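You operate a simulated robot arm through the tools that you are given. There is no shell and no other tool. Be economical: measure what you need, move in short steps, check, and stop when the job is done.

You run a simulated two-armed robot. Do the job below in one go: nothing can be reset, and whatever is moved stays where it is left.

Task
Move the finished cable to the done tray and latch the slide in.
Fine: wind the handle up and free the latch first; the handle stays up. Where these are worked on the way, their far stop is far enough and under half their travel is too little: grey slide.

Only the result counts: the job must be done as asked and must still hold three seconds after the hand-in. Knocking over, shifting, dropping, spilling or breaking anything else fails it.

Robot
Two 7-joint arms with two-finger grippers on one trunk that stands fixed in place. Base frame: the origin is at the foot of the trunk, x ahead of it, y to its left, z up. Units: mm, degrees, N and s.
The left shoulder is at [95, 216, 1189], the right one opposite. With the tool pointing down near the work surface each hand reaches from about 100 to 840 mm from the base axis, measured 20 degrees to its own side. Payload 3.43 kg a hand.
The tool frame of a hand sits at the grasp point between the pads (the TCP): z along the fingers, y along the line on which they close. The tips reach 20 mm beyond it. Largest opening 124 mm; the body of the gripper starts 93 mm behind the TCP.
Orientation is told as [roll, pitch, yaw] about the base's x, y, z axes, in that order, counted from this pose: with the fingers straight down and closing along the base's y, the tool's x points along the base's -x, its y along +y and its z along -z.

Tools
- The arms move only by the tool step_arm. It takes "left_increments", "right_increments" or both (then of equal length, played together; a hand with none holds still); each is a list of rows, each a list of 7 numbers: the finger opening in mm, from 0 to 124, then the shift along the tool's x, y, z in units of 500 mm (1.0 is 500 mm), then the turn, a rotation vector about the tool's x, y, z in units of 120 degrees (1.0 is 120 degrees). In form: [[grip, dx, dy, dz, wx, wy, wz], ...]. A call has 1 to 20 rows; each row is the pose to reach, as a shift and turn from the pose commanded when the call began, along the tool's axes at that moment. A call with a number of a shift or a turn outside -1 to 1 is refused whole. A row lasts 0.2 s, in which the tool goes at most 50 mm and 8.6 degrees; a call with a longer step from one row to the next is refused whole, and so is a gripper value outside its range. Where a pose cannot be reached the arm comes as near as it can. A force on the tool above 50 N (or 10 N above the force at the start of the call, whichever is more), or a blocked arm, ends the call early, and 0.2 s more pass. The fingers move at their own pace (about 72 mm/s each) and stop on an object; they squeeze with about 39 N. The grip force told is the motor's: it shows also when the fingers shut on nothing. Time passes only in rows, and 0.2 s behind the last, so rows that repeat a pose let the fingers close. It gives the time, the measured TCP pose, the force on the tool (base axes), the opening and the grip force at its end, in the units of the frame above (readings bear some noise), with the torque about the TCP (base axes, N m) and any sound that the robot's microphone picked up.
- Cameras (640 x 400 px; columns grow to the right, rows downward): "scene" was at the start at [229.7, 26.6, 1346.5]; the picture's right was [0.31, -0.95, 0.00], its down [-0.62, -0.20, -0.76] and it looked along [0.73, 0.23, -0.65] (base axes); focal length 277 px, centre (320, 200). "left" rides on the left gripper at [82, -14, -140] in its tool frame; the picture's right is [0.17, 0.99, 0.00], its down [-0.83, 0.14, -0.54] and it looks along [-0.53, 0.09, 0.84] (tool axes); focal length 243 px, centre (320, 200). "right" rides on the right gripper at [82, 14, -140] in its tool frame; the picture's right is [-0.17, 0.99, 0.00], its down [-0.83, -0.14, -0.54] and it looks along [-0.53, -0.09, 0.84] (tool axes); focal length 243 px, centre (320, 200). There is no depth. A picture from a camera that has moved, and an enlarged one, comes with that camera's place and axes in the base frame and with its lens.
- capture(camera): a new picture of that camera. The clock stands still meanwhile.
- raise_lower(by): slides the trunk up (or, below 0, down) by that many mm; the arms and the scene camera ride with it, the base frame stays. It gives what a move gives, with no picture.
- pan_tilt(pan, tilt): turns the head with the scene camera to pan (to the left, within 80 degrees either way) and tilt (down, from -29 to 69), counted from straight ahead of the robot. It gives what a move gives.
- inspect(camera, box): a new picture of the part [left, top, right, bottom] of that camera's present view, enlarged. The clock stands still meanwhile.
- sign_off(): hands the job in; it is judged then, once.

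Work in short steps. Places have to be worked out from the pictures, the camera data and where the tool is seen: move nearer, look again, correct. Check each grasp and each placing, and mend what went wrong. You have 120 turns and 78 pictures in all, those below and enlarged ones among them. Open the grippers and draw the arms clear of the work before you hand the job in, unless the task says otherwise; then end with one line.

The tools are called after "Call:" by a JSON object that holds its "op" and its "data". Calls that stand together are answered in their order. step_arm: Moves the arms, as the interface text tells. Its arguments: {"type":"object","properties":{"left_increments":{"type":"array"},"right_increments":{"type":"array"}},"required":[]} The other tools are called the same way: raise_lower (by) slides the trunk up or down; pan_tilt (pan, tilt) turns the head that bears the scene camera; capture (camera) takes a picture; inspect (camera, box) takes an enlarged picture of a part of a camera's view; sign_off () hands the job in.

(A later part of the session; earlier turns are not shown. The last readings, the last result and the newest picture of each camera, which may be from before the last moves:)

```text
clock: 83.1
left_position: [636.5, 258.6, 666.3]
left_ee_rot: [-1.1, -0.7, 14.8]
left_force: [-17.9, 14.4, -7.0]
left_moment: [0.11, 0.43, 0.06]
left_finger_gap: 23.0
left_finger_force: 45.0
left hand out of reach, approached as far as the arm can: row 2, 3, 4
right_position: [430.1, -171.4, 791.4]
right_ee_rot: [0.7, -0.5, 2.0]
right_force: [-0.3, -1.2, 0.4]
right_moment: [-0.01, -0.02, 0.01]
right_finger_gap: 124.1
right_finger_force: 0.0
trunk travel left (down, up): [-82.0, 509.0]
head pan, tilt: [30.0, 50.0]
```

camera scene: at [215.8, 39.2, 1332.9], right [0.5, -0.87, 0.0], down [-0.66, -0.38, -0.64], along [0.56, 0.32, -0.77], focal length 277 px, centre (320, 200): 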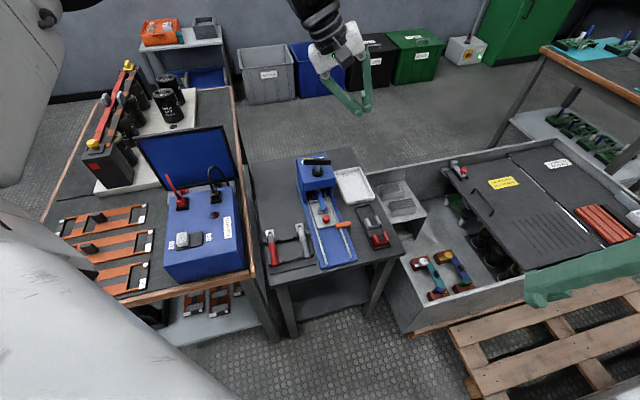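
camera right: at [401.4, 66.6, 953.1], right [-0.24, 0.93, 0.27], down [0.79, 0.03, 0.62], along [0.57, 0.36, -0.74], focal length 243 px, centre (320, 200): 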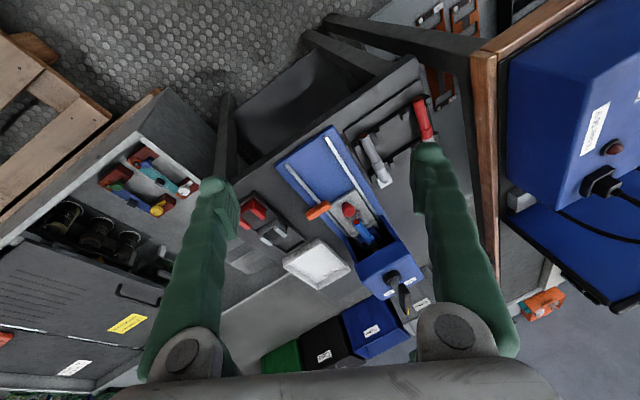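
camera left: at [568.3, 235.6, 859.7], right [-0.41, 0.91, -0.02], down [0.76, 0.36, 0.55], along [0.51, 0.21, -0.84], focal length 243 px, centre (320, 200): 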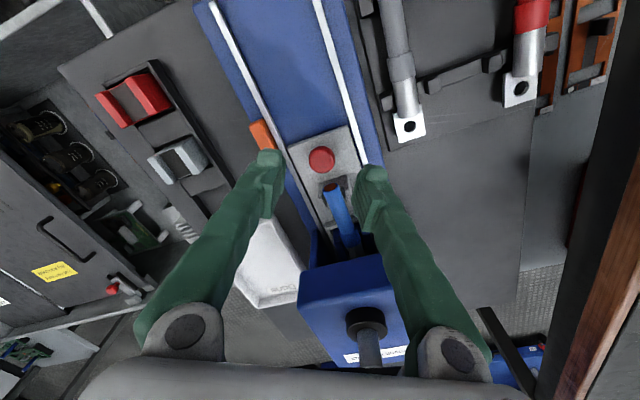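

The slide moved 16 mm, then the wrist's yaw limit stopped it. I regrip with the hand turned to about yaw −5, set back 8 mm on the knob to clear the cable end.

Call:
{"op": "step_arm", "data": {"left_increments": [[25, 0, 0, 0, 0, 0, 0], [44, 0, 0, 0, 0, 0, 0], [44, 0.017, -0.002, 0, 0, 0, 0.03], [44, 0.017, -0.002, 0, 0, 0, 0.1], [44, 0.017, -0.002, 0, 0, 0, 0.167], [44, 0.017, -0.002, 0, 0, 0, 0.167]]}}

Call:
{"op": "inspect", "data": {"camera": "left", "box": [240, 100, 420, 260]}}

```text
clock: 84.5
left_position: [631.8, 253.1, 667.0]
left_ee_rot: [-0.8, -1.1, -5.2]
left_force: [0.0, 0.5, 0.4]
left_moment: [0.0, 0.02, 0.01]
left_finger_gap: 44.0
left_finger_force: 0.1
right_position: [431.2, -171.8, 790.1]
right_ee_rot: [0.8, -0.4, 1.9]
right_force: [0.3, -0.1, -0.1]
right_moment: [-0.01, -0.03, 0.0]
right_finger_gap: 124.0
right_finger_force: 0.0
trunk travel left (down, up): [-82.0, 509.0]
head pan, tilt: [30.0, 50.0]
```

```text
2.50 times, centred on (330, 180) of left
camera zoom: at [547.0, 249.7, 804.0], right [-0.07, 1.0, -0.02], down [0.83, 0.07, 0.55], along [0.55, 0.02, -0.83], focal length 606 px, centre (295, 250)
```

zoom: 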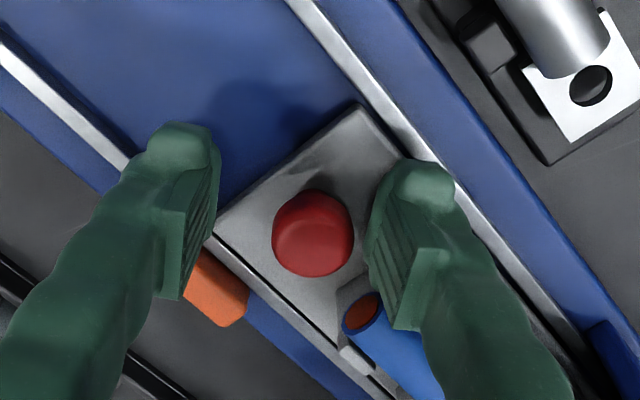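

The knob sits slightly left of centre and the cable end is close to the left finger. I shift 5 mm back and 4 mm left, then close and check.

Call:
{"op": "step_arm", "data": {"left_increments": [[44, 0.01, 0.0, 0, 0, 0, 0], [44, 0.011, 0.008, 0, 0, 0, 0], [30, 0.011, 0.008, 0, 0, 0, 0], [5, 0.011, 0.008, 0, 0, 0, 0], [5, 0.011, 0.008, 0, 0, 0, 0], [5, 0.011, 0.008, 0, 0, 0, 0]]}}

Call:
{"op": "inspect", "data": {"camera": "left", "box": [240, 100, 420, 260]}}

```text
clock: 85.9
left_position: [627.1, 257.2, 665.0]
left_ee_rot: [-0.9, -1.0, -5.2]
left_force: [-6.9, 8.5, -5.4]
left_moment: [0.17, 0.19, 0.11]
left_finger_gap: 21.9
left_finger_force: 45.2
right_position: [431.2, -172.0, 792.9]
right_ee_rot: [0.7, -0.5, 1.9]
right_force: [-0.6, 0.1, 0.3]
right_moment: [-0.01, -0.02, 0.0]
right_finger_gap: 124.2
right_finger_force: 0.1
trunk travel left (down, up): [-82.0, 509.0]
head pan, tilt: [30.0, 50.0]
```

```text
2.50 times, centred on (330, 180) of left
camera zoom: at [541.4, 254.8, 803.2], right [-0.08, 1.0, -0.02], down [0.83, 0.07, 0.55], along [0.55, 0.03, -0.83], focal length 606 px, centre (295, 250)
```

zoom: 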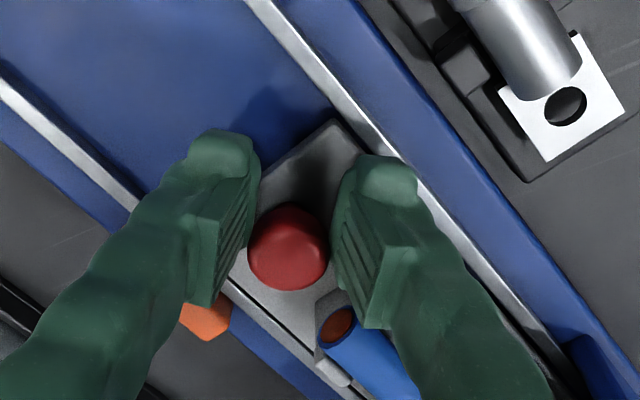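

Gripped without disturbing the cable. I pull on along the axis.

Call:
{"op": "step_arm", "data": {"left_increments": [[5, 0.0151, -0.0187, 0, 0, 0, 0], [5, 0.0302, -0.0374, 0, 0, 0, 0], [5, 0.0453, -0.0561, 0, 0, 0, 0], [5, 0.0604, -0.0748, 0, 0, 0, 0], [5, 0.0755, -0.0935, 0, 0, 0, 0], [5, 0.0906, -0.1122, 0, 0, 0, 0]]}}

```text
clock: 87.3
left_position: [575.9, 206.9, 665.0]
left_ee_rot: [-0.9, -1.1, -5.2]
left_force: [-14.5, 14.1, -6.9]
left_moment: [0.22, 0.2, 0.12]
left_finger_gap: 22.1
left_finger_force: 44.6
right_position: [430.2, -171.5, 791.0]
right_ee_rot: [0.7, -0.5, 1.9]
right_force: [-0.3, -0.3, -0.3]
right_moment: [0.01, 0.0, 0.0]
right_finger_gap: 124.1
right_finger_force: 0.1
trunk travel left (down, up): [-82.0, 509.0]
head pan, tilt: [30.0, 50.0]
```

It moved the full 72 mm (about 88 total). I pull gently further to find the far stop.

Call:
{"op": "step_arm", "data": {"left_increments": [[5, 0.0075, -0.0093, 0, 0, 0, 0], [5, 0.0151, -0.0187, 0, 0, 0, 0], [5, 0.0226, -0.028, 0, 0, 0, 0], [5, 0.0302, -0.0374, 0, 0, 0, 0], [5, 0.0377, -0.0467, 0, 0, 0, 0]]}}

Call:
{"op": "inspect", "data": {"camera": "scene", "box": [220, 60, 420, 200]}}

```text
clock: 88.5
left_position: [564.7, 196.1, 664.9]
left_ee_rot: [-1.3, -1.4, -5.3]
left_force: [15.8, 1.3, -10.6]
left_moment: [-0.02, -0.69, 0.06]
left_finger_gap: 21.7
left_finger_force: 45.4
left hand out of reach, approached as far as the arm can: row 3, 4, 5
right_position: [432.2, -171.7, 789.6]
right_ee_rot: [0.8, -0.3, 1.9]
right_force: [0.3, -0.4, 0.1]
right_moment: [0.03, 0.01, 0.04]
right_finger_gap: 124.0
right_finger_force: 0.1
trunk travel left (down, up): [-82.0, 509.0]
head pan, tilt: [30.0, 50.0]
```

```text
2.86 times, centred on (320, 130) of scene
camera zoom: at [306.6, 39.5, 1046.7], right [0.5, -0.87, 0.0], down [-0.66, -0.38, -0.64], along [0.56, 0.32, -0.77], focal length 791 px, centre (320, 400)
```

zoom: 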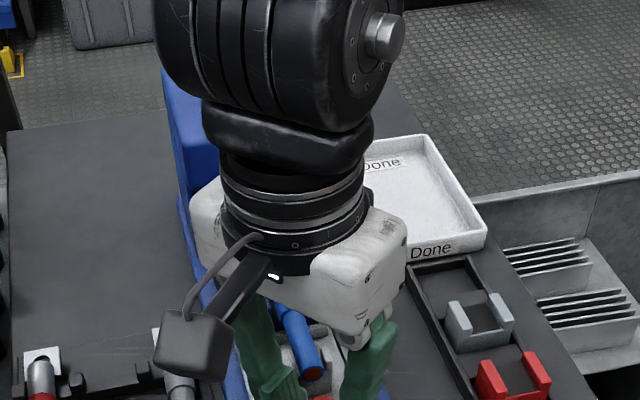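

Total travel is about 103 mm with resistance at the end: the far stop. I release the knob, lift, and look at the cable.

Call:
{"op": "step_arm", "data": {"left_increments": [[30, 0, 0, 0, 0, 0, 0], [50, 0.004, 0, 0, 0, 0, 0], [50, 0.006, 0, -0.06, 0, 0, 0], [50, 0.006, 0, -0.14, 0, 0, 0], [50, 0.006, 0, -0.2, 0, 0, 0]]}}

Call:
{"op": "capture", "data": {"camera": "left"}}

```text
clock: 89.7
left_position: [554.9, 200.0, 766.9]
left_ee_rot: [-1.1, -1.4, -5.3]
left_force: [-0.4, 0.7, -0.2]
left_moment: [0.01, -0.01, 0.03]
left_finger_gap: 49.9
left_finger_force: 0.0
right_position: [430.7, -172.3, 792.3]
right_ee_rot: [0.8, -0.4, 1.9]
right_force: [0.0, -0.3, 0.3]
right_moment: [0.03, -0.02, 0.03]
right_finger_gap: 124.1
right_finger_force: 0.1
trunk travel left (down, up): [-82.0, 509.0]
head pan, tilt: [30.0, 50.0]
```

```text
21 pictures are left
camera left: at [469.8, 197.1, 903.9], right [-0.07, 1.0, -0.02], down [0.83, 0.07, 0.55], along [0.55, 0.02, -0.83], focal length 243 px, centre (320, 200)
```

left: 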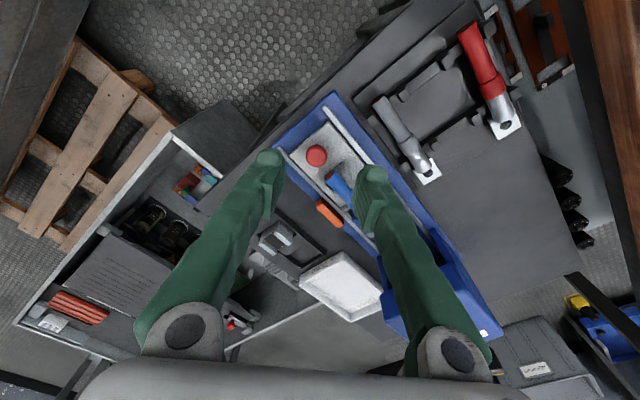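

Slide is out 105 mm; knob at (574,195), cable end at ≈ (592,211). I want a grip across the cable, so I rise and try turning the hand clockwise toward yaw −135.

Call:
{"op": "step_arm", "data": {"left_increments": [[60, -0.02, 0.015, -0.05, 0, 0, 0.07], [60, -0.05, 0.03, -0.1, 0, 0, 0.14], [60, -0.08, 0.05, -0.15, 0, 0, 0.21], [60, -0.114, 0.07, -0.166, 0, 0, 0.28], [60, -0.114, 0.07, -0.166, 0, 0, 0.35], [60, -0.114, 0.07, -0.166, 0, 0, 0.42], [60, -0.114, 0.07, -0.166, 0, 0, 0.49], [60, -0.114, 0.07, -0.166, 0, 0, 0.56], [60, -0.114, 0.07, -0.166, 0, 0, 0.63], [60, -0.114, 0.07, -0.166, 0, 0, 0.7], [60, -0.114, 0.07, -0.166, 0, 0, 0.77], [60, -0.114, 0.07, -0.166, 0, 0, 0.84], [60, -0.114, 0.07, -0.166, 0, 0, 0.91], [60, -0.114, 0.07, -0.166, 0, 0, 0.98]]}}

Call:
{"op": "step_arm", "data": {"left_increments": [[60, 0, 0, 0, 0, 0, 0.05], [60, 0, 0, 0, 0, 0, 0.1], [60, 0, 0, 0, 0, 0, 0.1]]}}

Call:
{"op": "capture", "data": {"camera": "left"}}

```text
clock: 92.7
left_position: [600.8, 245.8, 840.8]
left_ee_rot: [1.8, -0.5, -123.1]
left_force: [-0.3, 0.9, -1.1]
left_moment: [0.0, -0.03, 0.0]
left_finger_gap: 60.0
left_finger_force: 0.1
left hand out of reach, approached as far as the arm can: row 2, 3, 4, 5, 6, 7, 8, 9, 10, 11, 12, 13, 14
right_position: [429.4, -172.7, 790.8]
right_ee_rot: [0.8, -0.4, 1.9]
right_force: [-0.2, 0.0, -0.7]
right_moment: [-0.01, 0.02, 0.0]
right_finger_gap: 124.0
right_finger_force: 0.2
trunk travel left (down, up): [-82.0, 509.0]
head pan, tilt: [30.0, 50.0]
```

```text
clock: 93.5
left_position: [599.1, 246.0, 840.3]
left_ee_rot: [1.7, -0.1, -134.9]
left_force: [0.2, 0.6, 0.8]
left_moment: [-0.01, 0.02, -0.01]
left_finger_gap: 59.9
left_finger_force: 0.2
right_position: [429.6, -172.7, 791.4]
right_ee_rot: [0.8, -0.5, 1.9]
right_force: [0.4, 1.0, -0.3]
right_moment: [0.01, -0.03, 0.02]
right_finger_gap: 124.0
right_finger_force: 0.0
trunk travel left (down, up): [-82.0, 509.0]
head pan, tilt: [30.0, 50.0]
```

```text
20 pictures are left
camera left: at [645.8, 318.2, 978.8], right [0.81, -0.58, 0.03], down [-0.5, -0.67, 0.54], along [-0.3, -0.46, -0.84], focal length 243 px, centre (320, 200)
```

left: 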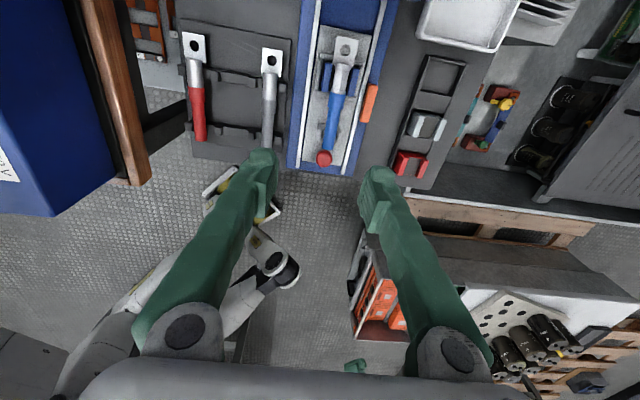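

Yaw −135 works and gives a full view of the cable. I zoom in on it.

Call:
{"op": "inspect", "data": {"camera": "left", "box": [280, 10, 400, 180]}}

```text
2.35 times, centred on (340, 95) of left
camera zoom: at [645.8, 318.2, 978.8], right [0.81, -0.58, 0.03], down [-0.5, -0.67, 0.54], along [-0.3, -0.46, -0.84], focal length 571 px, centre (273, 447)
```

zoom: 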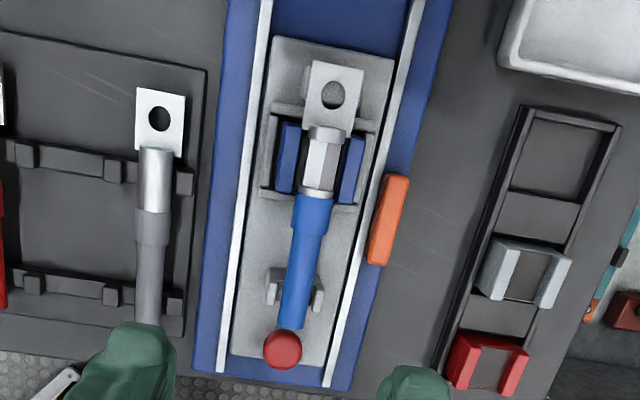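

The sleeve is free between the cradle and the die, around (625,242). I move down to z≈760 above it with a slight lean for reach.

Call:
{"op": "step_arm", "data": {"left_increments": [[60, 0.0, 0.0, 0.06, -0.02, 0, 0], [60, 0.014, 0.02, 0.12, -0.04, 0, 0], [60, 0.028, 0.042, 0.16, -0.05, 0, 0], [60, 0.028, 0.042, 0.16, -0.05, 0, 0]]}}

Call:
{"op": "capture", "data": {"camera": "left"}}

```text
clock: 94.5
left_position: [626.1, 239.6, 759.3]
left_ee_rot: [7.5, 0.1, -134.9]
left_force: [-0.2, -1.2, -0.7]
left_moment: [0.02, -0.03, -0.01]
left_finger_gap: 60.0
left_finger_force: 0.1
right_position: [431.7, -173.0, 790.0]
right_ee_rot: [0.8, -0.4, 1.9]
right_force: [0.1, -0.1, 0.4]
right_moment: [0.0, 0.02, 0.0]
right_finger_gap: 124.1
right_finger_force: 0.0
trunk travel left (down, up): [-82.0, 509.0]
head pan, tilt: [30.0, 50.0]
```

```text
18 pictures are left
camera left: at [662.7, 321.0, 896.5], right [0.81, -0.57, 0.13], down [-0.54, -0.64, 0.55], along [-0.23, -0.52, -0.82], focal length 243 px, centre (320, 200)
```

left: 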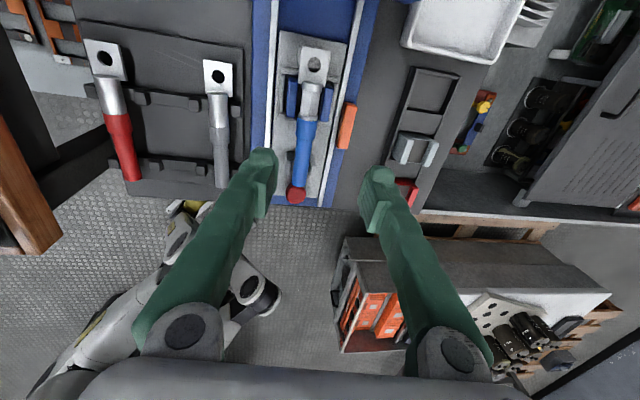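

Sleeve grip point computed at (626,244). I descend to z≈678 around it.

Call:
{"op": "step_arm", "data": {"left_increments": [[50, 0.003, -0.01, 0.06, 0, 0, 0], [50, 0.0056, -0.02, 0.12, 0, 0, 0], [50, 0.0056, -0.0267, 0.16, 0, 0, 0], [50, 0.0056, -0.0267, 0.16, 0, 0, 0]]}}

Call:
{"op": "inspect", "data": {"camera": "left", "box": [240, 80, 400, 240]}}

```text
clock: 95.5
left_position: [625.8, 243.4, 678.9]
left_ee_rot: [7.5, 0.0, -134.8]
left_force: [0.1, 1.1, -0.3]
left_moment: [-0.01, -0.02, 0.0]
left_finger_gap: 49.9
left_finger_force: 0.0
right_position: [430.9, -172.1, 791.5]
right_ee_rot: [0.7, -0.5, 1.9]
right_force: [0.1, -0.4, 0.5]
right_moment: [-0.01, 0.0, -0.03]
right_finger_gap: 123.6
right_finger_force: 0.0
trunk travel left (down, up): [-82.0, 509.0]
head pan, tilt: [30.0, 50.0]
```

```text
2.50 times, centred on (320, 160) of left
camera zoom: at [662.5, 324.4, 815.8], right [0.81, -0.57, 0.13], down [-0.54, -0.64, 0.55], along [-0.23, -0.52, -0.82], focal length 606 px, centre (320, 300)
```

zoom: 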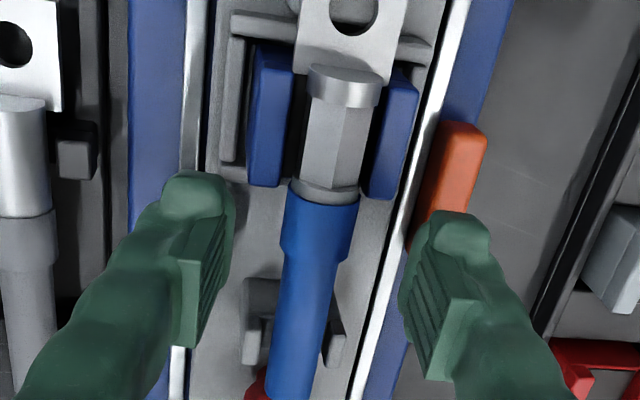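

Well placed; I shift 4 mm toward the knob to clear the die blocks, then close.

Call:
{"op": "step_arm", "data": {"left_increments": [[50, -0.008, 0, 0, 0, 0, 0], [30, -0.008, 0, 0, 0, 0, 0], [5, -0.008, 0, 0, 0, 0, 0], [5, -0.008, 0, 0, 0, 0, 0], [5, -0.008, 0, 0, 0, 0, 0]]}}

Call:
{"op": "inspect", "data": {"camera": "left", "box": [240, 80, 400, 240]}}

```text
clock: 96.7
left_position: [625.2, 241.1, 679.4]
left_ee_rot: [7.4, 0.0, -134.9]
left_force: [-0.9, 0.0, -1.3]
left_moment: [0.0, 0.01, -0.03]
left_finger_gap: 18.6
left_finger_force: 39.3
right_position: [430.3, -172.6, 791.0]
right_ee_rot: [0.8, -0.5, 1.9]
right_force: [0.2, 0.0, 0.4]
right_moment: [-0.02, 0.02, 0.02]
right_finger_gap: 124.0
right_finger_force: 0.0
trunk travel left (down, up): [-82.0, 509.0]
head pan, tilt: [30.0, 50.0]
```

```text
2.50 times, centred on (320, 160) of left
camera zoom: at [659.9, 321.9, 815.8], right [0.81, -0.57, 0.13], down [-0.54, -0.64, 0.55], along [-0.24, -0.52, -0.82], focal length 606 px, centre (320, 300)
```

zoom: 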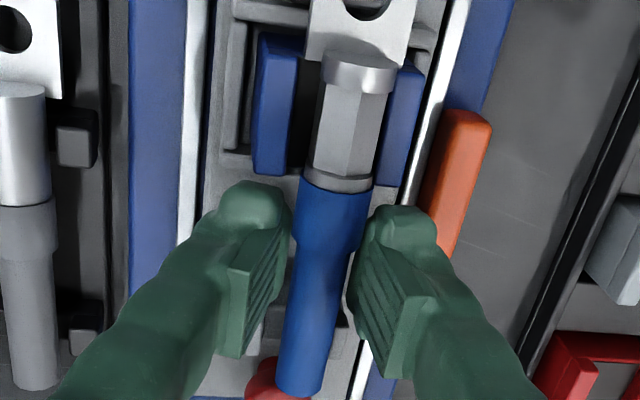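

Cable is gripped (18.6 mm). I lift it straight up 70 mm.

Call:
{"op": "step_arm", "data": {"left_increments": [[5, 0, 0.004, -0.03, 0, 0, 0], [5, 0, 0.008, -0.06, 0, 0, 0], [5, 0, 0.0125, -0.095, 0, 0, 0], [5, 0, 0.018, -0.139, 0, 0, 0], [5, 0, 0.018, -0.139, 0, 0, 0]]}}

Call:
{"op": "inspect", "data": {"camera": "left", "box": [220, 40, 420, 240]}}

```text
clock: 97.9
left_position: [624.4, 241.7, 749.5]
left_ee_rot: [7.5, 0.0, -134.8]
left_force: [-0.1, 0.2, -1.6]
left_moment: [-0.07, -0.01, -0.02]
left_finger_gap: 18.2
left_finger_force: 39.1
right_position: [430.3, -172.7, 791.9]
right_ee_rot: [0.8, -0.5, 2.0]
right_force: [0.0, 0.6, -0.1]
right_moment: [0.01, 0.03, -0.02]
right_finger_gap: 124.0
right_finger_force: 0.0
trunk travel left (down, up): [-82.0, 509.0]
head pan, tilt: [30.0, 50.0]
```

```text
2.00 times, centred on (320, 140) of left
camera zoom: at [659.8, 322.5, 885.9], right [0.81, -0.57, 0.13], down [-0.54, -0.64, 0.55], along [-0.24, -0.52, -0.82], focal length 485 px, centre (320, 320)
```

zoom: 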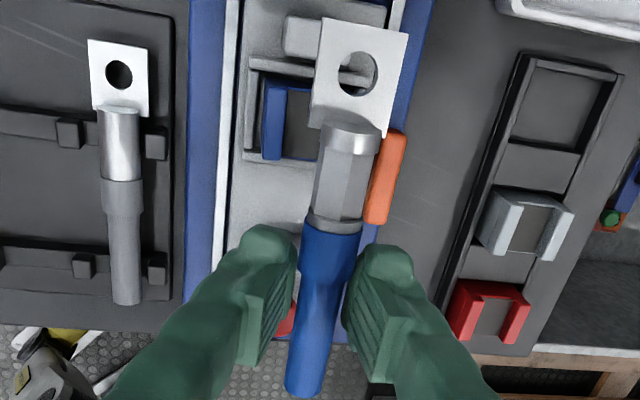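

The cable is held cleanly. I now carry it to the right (azimuth −45°), leaning the hand for reach, staying clear of the press.

Call:
{"op": "step_arm", "data": {"left_increments": [[5, 0, 0.05, 0.006, -0.04, 0, 0], [5, 0, 0.1, 0.013, -0.08, 0, 0], [5, 0, 0.16, 0.021, -0.12, 0, 0], [5, 0, 0.23, 0.03, -0.15, 0, 0], [5, 0, 0.297, 0.039, -0.15, 0, 0], [5, 0, 0.297, 0.039, -0.15, 0, 0]]}}

```text
clock: 99.3
left_position: [729.1, 140.4, 751.0]
left_ee_rot: [25.5, 0.1, -134.7]
left_force: [-0.7, 0.1, -0.4]
left_moment: [0.08, 0.0, 0.0]
left_finger_gap: 18.5
left_finger_force: 38.6
left hand out of reach, approached as far as the arm can: row 5, 6
right_position: [429.0, -173.0, 791.9]
right_ee_rot: [0.8, -0.7, 2.0]
right_force: [-0.4, 0.4, -0.6]
right_moment: [0.02, -0.01, -0.02]
right_finger_gap: 124.0
right_finger_force: 0.1
trunk travel left (down, up): [-82.0, 509.0]
head pan, tilt: [30.0, 50.0]
```

Now move along +u toward the tray at this height.

Call:
{"op": "step_arm", "data": {"left_increments": [[5, 0.06, 0, 0, 0, 0, 0], [5, 0.12, 0, 0, 0, 0, 0], [5, 0.18, 0, 0, 0, 0, 0], [5, 0.22, 0, 0, 0, 0, 0], [5, 0.258, 0, 0, 0, 0, 0], [5, 0.258, 0, 0, 0, 0, 0]]}}

Call:
{"op": "capture", "data": {"camera": "scene"}}

```text
clock: 100.7
left_position: [821.1, 232.0, 749.6]
left_ee_rot: [25.5, 0.0, -134.9]
left_force: [0.3, -0.1, 0.2]
left_moment: [-0.01, 0.03, -0.03]
left_finger_gap: 18.2
left_finger_force: 38.7
right_position: [430.9, -172.8, 792.7]
right_ee_rot: [0.8, -0.5, 1.9]
right_force: [-0.4, 1.1, 0.1]
right_moment: [0.0, 0.0, -0.01]
right_finger_gap: 124.2
right_finger_force: 0.0
trunk travel left (down, up): [-82.0, 509.0]
head pan, tilt: [30.0, 50.0]
```

```text
14 pictures are left
camera scene: at [304.8, 39.1, 1047.3], right [0.5, -0.87, 0.0], down [-0.66, -0.38, -0.64], along [0.56, 0.32, -0.77], focal length 277 px, centre (320, 200)
```

scene: 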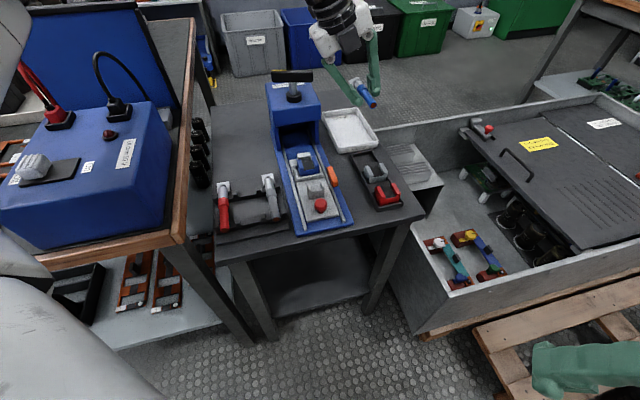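

Reached. I check the cable against the tray with the hand camera.

Call:
{"op": "capture", "data": {"camera": "left"}}

```text
13 pictures are left
camera left: at [828.4, 341.9, 869.4], right [0.75, -0.51, 0.42], down [-0.66, -0.51, 0.55], along [-0.06, -0.69, -0.72], focal length 243 px, centre (320, 200)
```

left: 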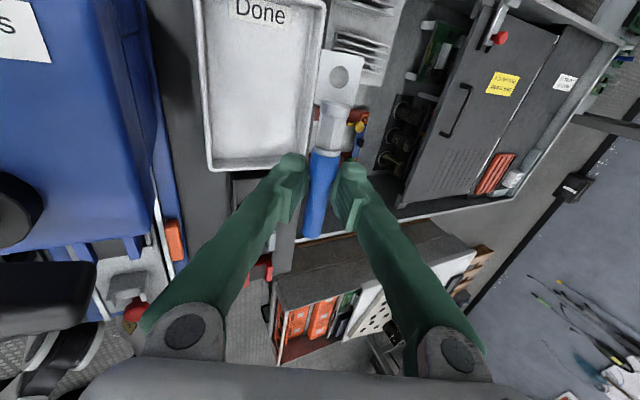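

The tray (centre ≈ (842,267)) lies about 20 mm further along. I shift +20 mm along the axis, reduce the lean to keep the body away from the press, and go down to z≈695.

Call:
{"op": "step_arm", "data": {"left_increments": [[5, 0.02, -0.005, 0.01, 0.03, 0, 0], [5, 0.04, -0.01, 0.025, 0.06, 0, 0], [5, 0.04, -0.025, 0.06, 0.09, 0, 0], [5, 0.04, -0.042, 0.102, 0.11, 0, 0], [5, 0.04, -0.042, 0.102, 0.11, 0, 0]]}}

Call:
{"op": "capture", "data": {"camera": "left"}}

```text
clock: 101.5
left_position: [799.7, 263.8, 728.7]
left_ee_rot: [17.4, 0.1, -135.6]
left_force: [7.0, -13.8, 17.1]
left_moment: [1.78, 1.48, 0.46]
left_finger_gap: 18.4
left_finger_force: 39.2
left hand out of reach, approached as far as the arm can: row 1, 2, 3, 4
right_position: [430.9, -171.8, 791.2]
right_ee_rot: [0.8, -0.5, 1.9]
right_force: [0.4, 0.5, 1.0]
right_moment: [-0.07, 0.02, 0.02]
right_finger_gap: 123.8
right_finger_force: 0.1
trunk travel left (down, up): [-82.0, 509.0]
head pan, tilt: [30.0, 50.0]
stopped in row 4 (left hand): the force on the tool passed its limit at 65 N (the readings are from after the stop); the commanded pose is now the measured one
```

```text
12 pictures are left
camera left: at [820.1, 360.1, 858.1], right [0.78, -0.56, 0.3], down [-0.61, -0.56, 0.55], along [-0.14, -0.61, -0.78], focal length 243 px, centre (320, 200)
```

left: 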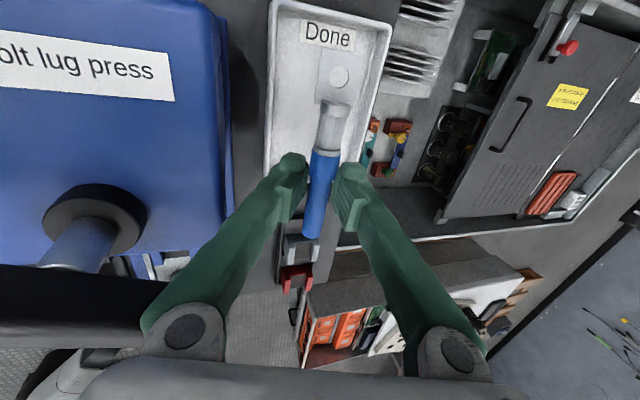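

The reduced lean was out of reach, and the arm swung the gripper body against the handle's end. I back off at once to the earlier leaned pose.

Call:
{"op": "step_arm", "data": {"left_increments": [[5, -0.004, 0.028, -0.006, -0.02, 0, 0], [5, -0.008, 0.056, -0.012, -0.045, 0, 0], [5, -0.015, 0.084, -0.018, -0.0675, 0, 0], [5, -0.015, 0.084, -0.018, -0.0675, 0, 0]]}}

Call:
{"op": "inspect", "data": {"camera": "scene", "box": [250, 50, 410, 240]}}

```text
clock: 102.5
left_position: [818.9, 233.9, 746.7]
left_ee_rot: [24.9, 0.1, -135.3]
left_force: [-0.7, 0.8, -1.2]
left_moment: [0.01, 0.05, 0.02]
left_finger_gap: 18.2
left_finger_force: 39.1
right_position: [429.4, -172.3, 790.9]
right_ee_rot: [0.8, -0.5, 1.9]
right_force: [-0.2, -0.4, -0.2]
right_moment: [0.02, 0.01, -0.03]
right_finger_gap: 123.8
right_finger_force: 0.0
trunk travel left (down, up): [-82.0, 509.0]
head pan, tilt: [30.0, 50.0]
```

```text
2.11 times, centred on (330, 145) of scene
camera zoom: at [304.9, 39.2, 1047.2], right [0.5, -0.87, 0.0], down [-0.66, -0.38, -0.64], along [0.56, 0.32, -0.77], focal length 583 px, centre (299, 316)
```

zoom: 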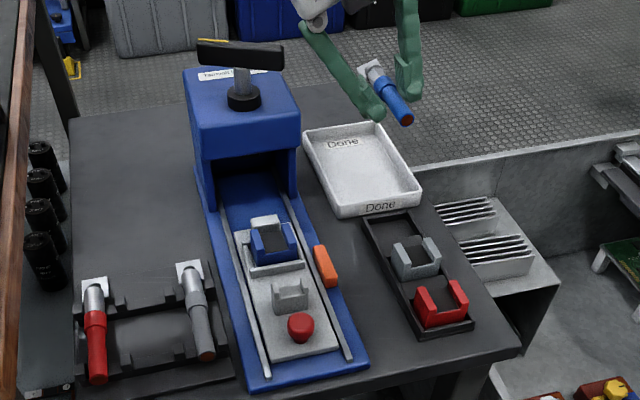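

The handle still stands at about 110°, essentially unchanged (I'll re-seat it at the end). The press side face is at n≈50, so I keep a strong lean and place the cable further right in the tray. I shift +19 along and +14 right.

Call:
{"op": "step_arm", "data": {"left_increments": [[5, 0.01, 0.0254, 0.0118, -0.02, 0, 0], [5, 0.025, 0.0254, 0.0118, -0.042, 0, 0], [5, 0.038, 0.0254, 0.0118, -0.042, 0, 0], [5, 0.038, 0.0254, 0.0118, -0.042, 0, 0]]}}

```text
clock: 103.5
left_position: [843.1, 238.0, 747.6]
left_ee_rot: [29.9, 0.1, -135.4]
left_force: [1.0, 0.8, -1.2]
left_moment: [0.03, 0.05, -0.03]
left_finger_gap: 18.5
left_finger_force: 39.3
right_position: [430.3, -172.3, 791.5]
right_ee_rot: [0.9, -0.5, 1.9]
right_force: [0.4, 0.2, 0.2]
right_moment: [0.01, -0.04, 0.02]
right_finger_gap: 124.1
right_finger_force: 0.1
trunk travel left (down, up): [-82.0, 509.0]
head pan, tilt: [30.0, 50.0]
```

Reached exactly. I descend to z≈685 vertically.

Call:
{"op": "step_arm", "data": {"left_increments": [[5, 0, -0.016, 0.028, 0, 0, 0], [5, 0, -0.032, 0.056, 0, 0, 0], [5, 0, -0.048, 0.083, 0, 0, 0], [5, 0, -0.0628, 0.109, 0, 0, 0], [5, 0, -0.0628, 0.109, 0, 0, 0]]}}

Call:
{"op": "capture", "data": {"camera": "left"}}

```text
clock: 104.8
left_position: [843.1, 239.6, 683.6]
left_ee_rot: [29.8, 0.1, -135.3]
left_force: [0.3, -0.4, -0.8]
left_moment: [0.03, 0.01, 0.03]
left_finger_gap: 18.3
left_finger_force: 39.1
right_position: [430.2, -171.7, 791.4]
right_ee_rot: [0.8, -0.5, 2.0]
right_force: [-0.1, 0.3, 0.5]
right_moment: [0.03, -0.02, 0.0]
right_finger_gap: 124.1
right_finger_force: 0.0
trunk travel left (down, up): [-82.0, 509.0]
head pan, tilt: [30.0, 50.0]
```

```text
10 pictures are left
camera left: at [843.1, 354.4, 797.2], right [0.72, -0.49, 0.49], down [-0.69, -0.48, 0.54], along [-0.03, -0.73, -0.69], focal length 243 px, centre (320, 200)
```

left: 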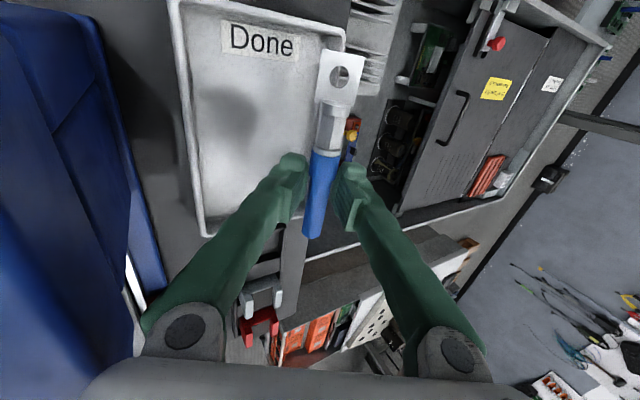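

Tray centre ≈ (842,267), cable centre ≈ (856,246): it fits laterally, and needs 4 mm more along the axis. I shift and descend 36 mm.

Call:
{"op": "step_arm", "data": {"left_increments": [[5, 0.008, -0.01, 0.0173, 0, 0, 0], [5, 0.008, -0.02, 0.0347, 0, 0, 0], [5, 0.008, -0.03, 0.052, 0, 0, 0], [5, 0.008, -0.0359, 0.0624, 0, 0, 0], [5, 0.008, -0.0359, 0.0624, 0, 0, 0]]}}

Call:
{"op": "inspect", "data": {"camera": "left", "box": [160, 0, 400, 250]}}

```text
clock: 106.1
left_position: [850.1, 236.3, 655.6]
left_ee_rot: [30.8, 0.4, -135.4]
left_force: [4.3, -7.3, 5.3]
left_moment: [1.02, 1.06, 0.33]
left_finger_gap: 18.1
left_finger_force: 39.5
right_position: [430.2, -171.7, 790.8]
right_ee_rot: [0.8, -0.5, 1.9]
right_force: [0.6, 0.6, 0.7]
right_moment: [-0.02, 0.04, -0.03]
right_finger_gap: 123.9
right_finger_force: 0.0
trunk travel left (down, up): [-82.0, 509.0]
head pan, tilt: [30.0, 50.0]
stopped in row 5 (left hand): the force on the tool passed its limit at 51 N (the readings are from after the stop); the commanded pose is now the measured one
```

```text
1.60 times, centred on (280, 125) of left
camera zoom: at [849.5, 353.9, 768.4], right [0.71, -0.49, 0.51], down [-0.7, -0.47, 0.53], along [-0.02, -0.73, -0.68], focal length 388 px, centre (384, 320)
```

zoom: 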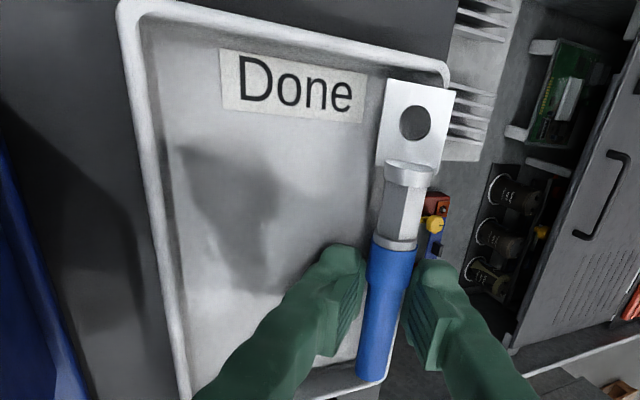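

The wrist touched the handle end before the cable was down. I lift 40 mm and re-orient: tilt the tips forward along the cable (wrist back, clear of the handle) with less sideways lean.

Call:
{"op": "step_arm", "data": {"left_increments": [[5, 0, 0.02, -0.035, 0, 0, 0], [5, 0, 0.041, -0.069, 0, 0, 0], [5, 0, 0.041, -0.069, 0.01, 0.05, 0], [5, 0, 0.035, -0.073, 0.03, 0.1, 0], [5, 0, 0.025, -0.078, 0.055, 0.14, 0], [5, 0, 0.017, -0.083, 0.08, 0.167, 0], [5, 0, 0.017, -0.083, 0.08, 0.167, 0]]}}

```text
clock: 107.7
left_position: [826.1, 260.6, 695.3]
left_ee_rot: [22.5, 18.4, -126.3]
left_force: [3.2, -8.7, 1.8]
left_moment: [1.01, 0.61, 0.63]
left_finger_gap: 18.2
left_finger_force: 39.3
left hand out of reach, approached as far as the arm can: row 5, 6, 7
right_position: [431.0, -173.8, 791.0]
right_ee_rot: [0.8, -0.5, 1.9]
right_force: [-0.2, 0.4, 0.5]
right_moment: [0.0, -0.02, 0.01]
right_finger_gap: 124.0
right_finger_force: 0.1
trunk travel left (down, up): [-82.0, 509.0]
head pan, tilt: [30.0, 50.0]
```

It drifted toward the press again; I move right immediately and restore some sideways lean while keeping the forward tilt.

Call:
{"op": "step_arm", "data": {"left_increments": [[5, -0.001, 0.03, 0.001, -0.03, 0, 0], [5, -0.002, 0.055, 0.002, -0.06, 0, 0], [5, -0.002, 0.065, 0.003, -0.08, 0, 0], [5, -0.002, 0.065, 0.003, -0.08, 0, 0]]}}

Call:
{"op": "inspect", "data": {"camera": "scene", "box": [250, 40, 410, 240]}}

```text
clock: 108.7
left_position: [848.9, 239.7, 703.0]
left_ee_rot: [32.0, 18.3, -126.3]
left_force: [-0.7, -0.5, -0.9]
left_moment: [0.01, 0.03, -0.01]
left_finger_gap: 18.1
left_finger_force: 38.6
right_position: [430.2, -173.3, 790.1]
right_ee_rot: [0.8, -0.5, 2.0]
right_force: [0.6, -0.1, 0.3]
right_moment: [0.01, -0.03, 0.0]
right_finger_gap: 124.0
right_finger_force: 0.0
trunk travel left (down, up): [-82.0, 509.0]
head pan, tilt: [30.0, 50.0]
```

```text
2.00 times, centred on (330, 140) of scene
camera zoom: at [304.9, 39.2, 1047.2], right [0.5, -0.87, 0.0], down [-0.66, -0.38, -0.64], along [0.56, 0.32, -0.77], focal length 554 px, centre (300, 320)
```

zoom: 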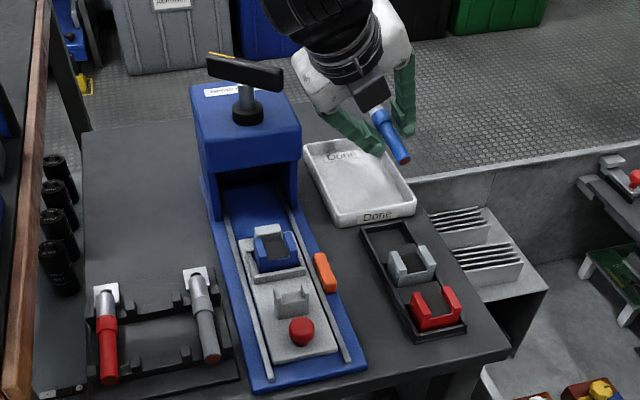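

Good pose reached with no contact. (The handle got nudged back ~20°; I'll re-wind it to its stop afterwards.) I align a little, shift back 10 mm along the tray, and go down 30 mm.

Call:
{"op": "step_arm", "data": {"left_increments": [[5, -0.012, -0.011, 0.013, -0.0035, -0.0056, 0.009], [5, -0.025, -0.022, 0.026, -0.007, -0.0112, 0.018], [5, -0.037, -0.033, 0.04, -0.0105, -0.0168, 0.0268], [5, -0.037, -0.033, 0.04, -0.0105, -0.0168, 0.0268]]}}

Call:
{"op": "inspect", "data": {"camera": "left", "box": [120, 0, 420, 280]}}

```text
clock: 109.7
left_position: [840.4, 234.0, 673.9]
left_ee_rot: [31.9, 18.4, -130.3]
left_force: [0.5, -0.6, -1.0]
left_moment: [-0.03, -0.01, -0.01]
left_finger_gap: 17.9
left_finger_force: 38.5
right_position: [431.3, -172.5, 792.0]
right_ee_rot: [0.8, -0.5, 2.0]
right_force: [-0.1, 0.7, -0.1]
right_moment: [0.0, 0.01, -0.02]
right_finger_gap: 123.9
right_finger_force: 0.0
trunk travel left (down, up): [-82.0, 509.0]
head pan, tilt: [30.0, 50.0]
```

```text
1.43 times, centred on (270, 140) of left
camera zoom: at [802.4, 323.0, 804.5], right [0.63, -0.55, 0.55], down [-0.75, -0.62, 0.24], along [0.21, -0.56, -0.8], focal length 347 px, centre (391, 286)
```

zoom: 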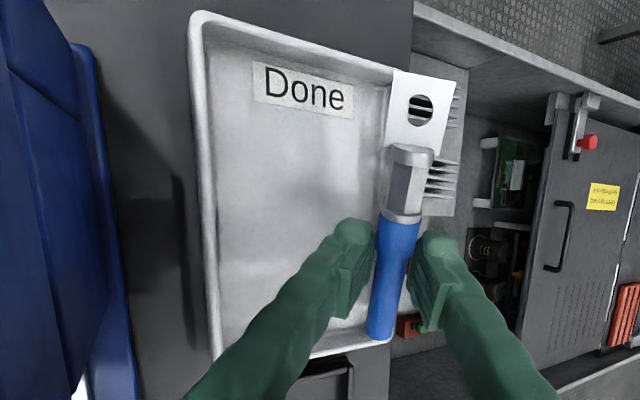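

Sleeve end is right at the near/right inner wall; I shift 4 mm along and 4 mm left while lowering 20 mm gently.

Call:
{"op": "step_arm", "data": {"left_increments": [[5, 0.004, -0.011, 0.002, 0, 0, 0], [5, 0.001, -0.018, 0.012, 0, 0, 0], [5, -0.002, -0.023, 0.021, 0, 0, 0], [5, -0.0045, -0.0277, 0.0306, 0, 0, 0]]}}

```text
clock: 110.6
left_position: [844.3, 233.3, 668.8]
left_ee_rot: [33.3, 18.5, -130.4]
left_force: [4.7, -9.6, 7.6]
left_moment: [1.17, 1.23, 0.72]
left_finger_gap: 18.5
left_finger_force: 38.9
right_position: [430.5, -172.2, 789.8]
right_ee_rot: [0.8, -0.4, 1.9]
right_force: [0.5, 0.5, -0.5]
right_moment: [-0.01, -0.01, -0.02]
right_finger_gap: 123.9
right_finger_force: 0.0
trunk travel left (down, up): [-82.0, 509.0]
head pan, tilt: [30.0, 50.0]
stopped in row 4 (left hand): the force on the tool passed its limit at 59 N (the readings are from after the stop); the commanded pose is now the measured one
```

The body's lower-left corner is hitting the press again. Lowering the trunk fully should allow less lean (data: the low trunk gained ~100 mm of sideways reach). I back off right and up, then lower the trunk.

Call:
{"op": "step_arm", "data": {"left_increments": [[5, 0.002, 0.024, 0.005, 0, 0, 0], [5, 0.015, 0.05, -0.03, 0, 0, 0], [5, 0.032, 0.075, -0.073, 0, 0, 0], [5, 0.048, 0.101, -0.117, 0, 0, 0], [5, 0.048, 0.101, -0.117, 0, 0, 0]]}}

Call:
{"op": "raise_lower", "data": {"by": -60}}

```text
clock: 111.8
left_position: [849.7, 228.1, 746.8]
left_ee_rot: [32.9, 18.6, -130.2]
left_force: [0.1, -0.2, 0.1]
left_moment: [0.01, -0.02, -0.03]
left_finger_gap: 18.2
left_finger_force: 38.7
right_position: [431.0, -172.2, 790.7]
right_ee_rot: [0.8, -0.5, 1.9]
right_force: [0.4, 0.3, 0.1]
right_moment: [0.0, 0.01, 0.0]
right_finger_gap: 124.0
right_finger_force: 0.0
trunk travel left (down, up): [-82.0, 509.0]
head pan, tilt: [30.0, 50.0]
```

```text
clock: 112.8
left_position: [850.1, 227.1, 687.6]
left_ee_rot: [33.0, 18.6, -130.1]
left_force: [-0.2, 0.5, -0.6]
left_moment: [0.0, 0.02, 0.02]
left_finger_gap: 18.2
left_finger_force: 39.3
right_position: [430.3, -172.2, 731.8]
right_ee_rot: [0.8, -0.5, 1.9]
right_force: [0.3, 0.5, -0.3]
right_moment: [-0.01, -0.03, 0.0]
right_finger_gap: 124.1
right_finger_force: 0.1
trunk travel left (down, up): [-22.0, 569.0]
head pan, tilt: [30.0, 50.0]
```

Now raise 50 mm again and try 10° less sideways lean at this trunk height.

Call:
{"op": "step_arm", "data": {"left_increments": [[5, 0.016, 0.02, -0.043, 0, 0, 0], [5, 0.032, 0.045, -0.086, 0.02, 0, 0], [5, 0.032, 0.043, -0.086, 0.05, 0, 0], [5, 0.032, 0.04, -0.086, 0.083, 0, 0], [5, 0.032, 0.04, -0.086, 0.083, 0, 0]]}}

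```text
clock: 114.0
left_position: [828.9, 254.7, 732.1]
left_ee_rot: [22.9, 18.5, -130.2]
left_force: [0.2, 0.1, -0.9]
left_moment: [0.0, 0.0, 0.0]
left_finger_gap: 18.2
left_finger_force: 39.1
left hand out of reach, approached as far as the arm can: row 3, 4, 5
right_position: [430.2, -173.3, 731.7]
right_ee_rot: [0.8, -0.5, 1.9]
right_force: [0.2, 0.2, -0.5]
right_moment: [0.0, 0.03, 0.0]
right_finger_gap: 124.1
right_finger_force: 0.1
trunk travel left (down, up): [-22.0, 569.0]
head pan, tilt: [30.0, 50.0]
```

Less lean isn't reachable far enough right. The workable solution is the 33° lean at n≈161, where the sleeve still sits about 15 mm inside the rim crest. I return to that lean at u=116, n=161, z=700.

Call:
{"op": "step_arm", "data": {"left_increments": [[5, 0, 0.02, 0, -0.04, 0, 0], [5, -0.002, 0.045, 0.01, -0.083, 0, 0], [5, -0.014, 0.035, 0.04, -0.083, 0, 0], [5, -0.027, 0.022, 0.072, -0.083, 0, 0], [5, -0.027, 0.022, 0.072, -0.083, 0, 0]]}}

```text
clock: 115.2
left_position: [845.5, 237.7, 700.8]
left_ee_rot: [32.9, 18.5, -130.1]
left_force: [0.3, -0.4, -0.3]
left_moment: [0.0, 0.04, 0.01]
left_finger_gap: 18.1
left_finger_force: 39.5
right_position: [431.1, -171.7, 731.6]
right_ee_rot: [0.9, -0.4, 1.8]
right_force: [0.1, 0.4, 0.5]
right_moment: [-0.01, 0.0, 0.0]
right_finger_gap: 124.1
right_finger_force: 0.0
trunk travel left (down, up): [-22.0, 569.0]
head pan, tilt: [30.0, 50.0]
```

Descend 42 mm straight down in small rows.

Call:
{"op": "step_arm", "data": {"left_increments": [[5, -0.0063, -0.0101, 0.016, 0, 0, 0], [5, -0.0126, -0.0202, 0.032, 0, 0, 0], [5, -0.019, -0.0303, 0.048, 0, 0, 0], [5, -0.0226, -0.0364, 0.0576, 0, 0, 0], [5, -0.0264, -0.0424, 0.067, 0, 0, 0]]}}

Call:
{"op": "inspect", "data": {"camera": "left", "box": [120, 0, 420, 280]}}

```text
clock: 116.4
left_position: [846.6, 232.3, 666.3]
left_ee_rot: [33.7, 18.9, -130.0]
left_force: [18.5, -10.4, 34.2]
left_moment: [2.71, 5.13, 0.18]
left_finger_gap: 18.2
left_finger_force: 39.1
right_position: [429.8, -175.0, 731.1]
right_ee_rot: [0.8, -0.6, 2.0]
right_force: [0.3, -0.1, 0.6]
right_moment: [0.0, 0.03, 0.01]
right_finger_gap: 124.0
right_finger_force: 0.1
trunk travel left (down, up): [-22.0, 569.0]
head pan, tilt: [30.0, 50.0]
```

```text
1.43 times, centred on (270, 140) of left
camera zoom: at [806.1, 322.3, 795.0], right [0.62, -0.54, 0.57], down [-0.76, -0.61, 0.23], along [0.23, -0.57, -0.79], focal length 347 px, centre (391, 286)
```

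zoom: 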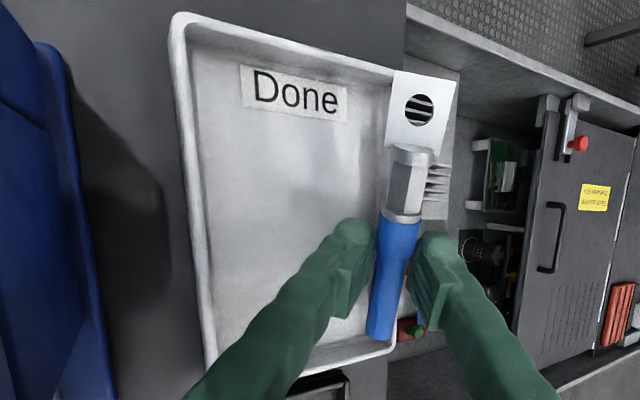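

The body rests on the press corner at z≈666, so this is as low as it goes. The sleeve end is right above the tray floor within the walls. I rise 7 mm to be free of contact, then open slowly so the pads guide the cable down.

Call:
{"op": "step_arm", "data": {"left_increments": [[5, 0.003, 0.003, -0.012, 0, 0, 0], [5, 0.004, -0.001, -0.0166, 0, 0, 0], [5, 0.004, -0.001, -0.0166, 0, 0, 0]]}}

```text
clock: 116.9
left_position: [845.1, 231.3, 668.9]
left_ee_rot: [33.8, 18.4, -130.3]
left_force: [9.7, -9.7, 2.2]
left_moment: [0.94, 1.12, 0.52]
left_finger_gap: 17.9
left_finger_force: 38.9
right_position: [430.0, -172.4, 731.6]
right_ee_rot: [0.7, -0.5, 1.9]
right_force: [0.2, 0.1, -0.6]
right_moment: [-0.06, -0.05, 0.0]
right_finger_gap: 123.8
right_finger_force: 0.0
trunk travel left (down, up): [-22.0, 569.0]
head pan, tilt: [30.0, 50.0]
stopped in row 2 (left hand): the force on the tool passed its limit at 55 N (the readings are from after the stop); the commanded pose is now the measured one
```

Still in contact; I go straight up first, then 4 mm left.

Call:
{"op": "step_arm", "data": {"left_increments": [[5, 0.003, 0.004, -0.007, 0, 0, 0], [5, 0.005, 0.008, -0.013, 0, 0, 0], [5, 0.006, 0.001, -0.017, 0, 0, 0], [5, 0.006, 0.001, -0.017, 0, 0, 0]]}}

```text
clock: 117.9
left_position: [842.5, 235.7, 674.8]
left_ee_rot: [33.4, 18.5, -130.3]
left_force: [10.2, -8.0, 2.0]
left_moment: [0.67, 0.96, 0.33]
left_finger_gap: 18.2
left_finger_force: 39.2
right_position: [431.1, -173.2, 731.4]
right_ee_rot: [0.8, -0.5, 1.9]
right_force: [-0.3, -0.5, 0.2]
right_moment: [0.0, 0.05, -0.02]
right_finger_gap: 123.8
right_finger_force: 0.1
trunk travel left (down, up): [-22.0, 569.0]
head pan, tilt: [30.0, 50.0]
```

In position (u=114, n=160). I open slowly.

Call:
{"op": "step_arm", "data": {"left_increments": [[19, 0, 0, 0, 0, 0, 0], [20, 0, 0, 0, 0, 0, 0], [21, 0, 0, 0, 0, 0, 0], [22, 0, 0, 0, 0, 0, 0], [24, 0, 0, 0, 0, 0, 0], [28, 0, 0, 0, 0, 0, 0], [36, 0, 0, 0, 0, 0, 0], [36, 0, 0, 0, 0, 0, 0]]}}

Call:
{"op": "inspect", "data": {"camera": "left", "box": [120, 0, 420, 280]}}

```text
clock: 119.7
left_position: [841.5, 236.7, 675.1]
left_ee_rot: [33.5, 18.5, -130.3]
left_force: [15.2, -10.8, 7.7]
left_moment: [1.28, 2.09, 0.31]
left_finger_gap: 35.9
left_finger_force: 0.2
right_position: [431.9, -172.9, 730.9]
right_ee_rot: [0.9, -0.5, 2.0]
right_force: [0.4, -0.1, 0.3]
right_moment: [0.0, -0.01, 0.01]
right_finger_gap: 124.1
right_finger_force: 0.0
trunk travel left (down, up): [-22.0, 569.0]
head pan, tilt: [30.0, 50.0]
```

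```text
1.43 times, centred on (270, 140) of left
camera zoom: at [802.2, 326.5, 804.2], right [0.62, -0.54, 0.57], down [-0.76, -0.61, 0.24], along [0.22, -0.58, -0.79], focal length 347 px, centre (391, 286)
```

zoom: 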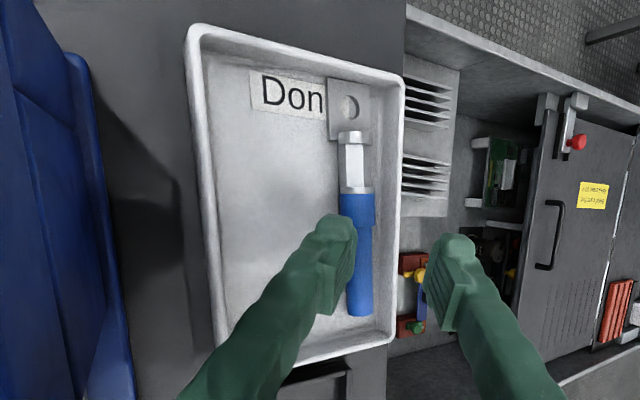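

The cable lies fully inside the Done tray. I retreat: straight up, then back along the axis away from the press.

Call:
{"op": "step_arm", "data": {"left_increments": [[40, 0.012, 0.024, -0.028, 0, 0, 0], [50, 0.03, 0.05, -0.07, 0, 0, 0], [50, 0.045, 0.072, -0.11, 0, 0, 0], [50, 0.06, 0.096, -0.15, 0, 0, 0], [50, 0.0, 0.1, -0.17, 0, 0, 0], [50, -0.06, 0.11, -0.19, 0, 0, 0], [50, -0.12, 0.118, -0.21, 0, 0, 0], [50, -0.186, 0.124, -0.232, 0, 0, 0], [50, -0.186, 0.124, -0.232, 0, 0, 0]]}}

```text
clock: 120.2
left_position: [835.4, 235.8, 676.3]
left_ee_rot: [31.8, 17.6, -130.9]
left_force: [3.9, -6.7, -16.3]
left_moment: [-0.52, -1.36, 0.36]
left_finger_gap: 49.9
left_finger_force: 0.1
right_position: [431.0, -171.7, 730.4]
right_ee_rot: [0.7, -0.5, 1.9]
right_force: [0.9, -0.3, -0.5]
right_moment: [0.01, 0.02, 0.03]
right_finger_gap: 124.2
right_finger_force: 0.1
trunk travel left (down, up): [-22.0, 569.0]
head pan, tilt: [30.0, 50.0]
stopped in row 2 (left hand): the force on the tool passed its limit at 72 N (the readings are from after the stop); the commanded pose is now the measured one
```

The body is caught under the handle bar. I move right first, fingers narrowed, before rising.

Call:
{"op": "step_arm", "data": {"left_increments": [[25, -0.001, 0.01, 0.004, 0, 0, 0], [25, -0.002, 0.022, 0.012, 0, 0, 0], [25, -0.003, 0.034, 0.018, 0, 0, 0], [25, -0.003, 0.044, 0.024, 0, 0, 0]]}}

```text
clock: 121.2
left_position: [853.8, 219.6, 681.1]
left_ee_rot: [32.1, 17.8, -130.9]
left_force: [0.2, 0.1, -0.1]
left_moment: [-0.02, 0.03, 0.0]
left_finger_gap: 24.9
left_finger_force: 0.1
right_position: [430.8, -170.5, 731.7]
right_ee_rot: [0.8, -0.5, 1.9]
right_force: [0.6, 0.6, -0.8]
right_moment: [0.0, 0.02, 0.0]
right_finger_gap: 123.9
right_finger_force: 0.2
trunk travel left (down, up): [-22.0, 569.0]
head pan, tilt: [30.0, 50.0]
```

Free. Now up 60 mm and then back along the axis.

Call:
{"op": "step_arm", "data": {"left_increments": [[25, 0.013, 0.02, -0.032, 0, 0, 0], [25, 0.026, 0.041, -0.065, 0, 0, 0], [25, 0.038, 0.061, -0.097, 0, 0, 0], [25, -0.03, 0.068, -0.118, 0, 0, 0], [25, -0.1, 0.075, -0.14, 0, 0, 0], [25, -0.16, 0.083, -0.162, 0, 0, 0], [25, -0.208, 0.089, -0.179, 0, 0, 0], [25, -0.208, 0.089, -0.179, 0, 0, 0]]}}

```text
clock: 123.0
left_position: [755.0, 162.1, 742.0]
left_ee_rot: [32.1, 17.7, -130.8]
left_force: [0.7, 0.3, 1.2]
left_moment: [-0.05, 0.01, -0.02]
left_finger_gap: 24.9
left_finger_force: 0.0
left hand out of reach, approached as far as the arm can: row 5, 6, 7, 8
right_position: [430.3, -171.9, 732.4]
right_ee_rot: [0.8, -0.5, 1.9]
right_force: [-0.1, 0.6, -0.1]
right_moment: [-0.01, 0.0, -0.01]
right_finger_gap: 124.4
right_finger_force: 0.1
trunk travel left (down, up): [-22.0, 569.0]
head pan, tilt: [30.0, 50.0]
```

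Now level the hand and bring it back over the slide area at z≈850.

Call:
{"op": "step_arm", "data": {"left_increments": [[25, 0.01, -0.03, -0.07, 0.045, -0.025, 0], [25, 0.02, -0.06, -0.14, 0.09, -0.05, 0], [25, 0.03, -0.09, -0.21, 0.135, -0.075, 0], [25, 0.04, -0.12, -0.27, 0.18, -0.1, 0], [25, 0.048, -0.15, -0.32, 0.225, -0.125, 0], [25, 0.056, -0.18, -0.36, 0.267, -0.15, 0], [25, 0.056, -0.18, -0.36, 0.267, -0.15, 0]]}}

```text
clock: 124.6
left_position: [597.1, 290.9, 827.9]
left_ee_rot: [-0.8, 0.5, -135.6]
left_force: [-1.1, 0.4, -0.6]
left_moment: [0.01, 0.01, 0.03]
left_finger_gap: 24.7
left_finger_force: 0.1
left hand out of reach, approached as far as the arm can: row 4, 5, 6, 7
right_position: [430.6, -173.2, 731.1]
right_ee_rot: [0.9, -0.6, 2.0]
right_force: [0.4, 0.2, 0.6]
right_moment: [-0.03, 0.02, 0.02]
right_finger_gap: 123.8
right_finger_force: 0.0
trunk travel left (down, up): [-22.0, 569.0]
head pan, tilt: [30.0, 50.0]
```

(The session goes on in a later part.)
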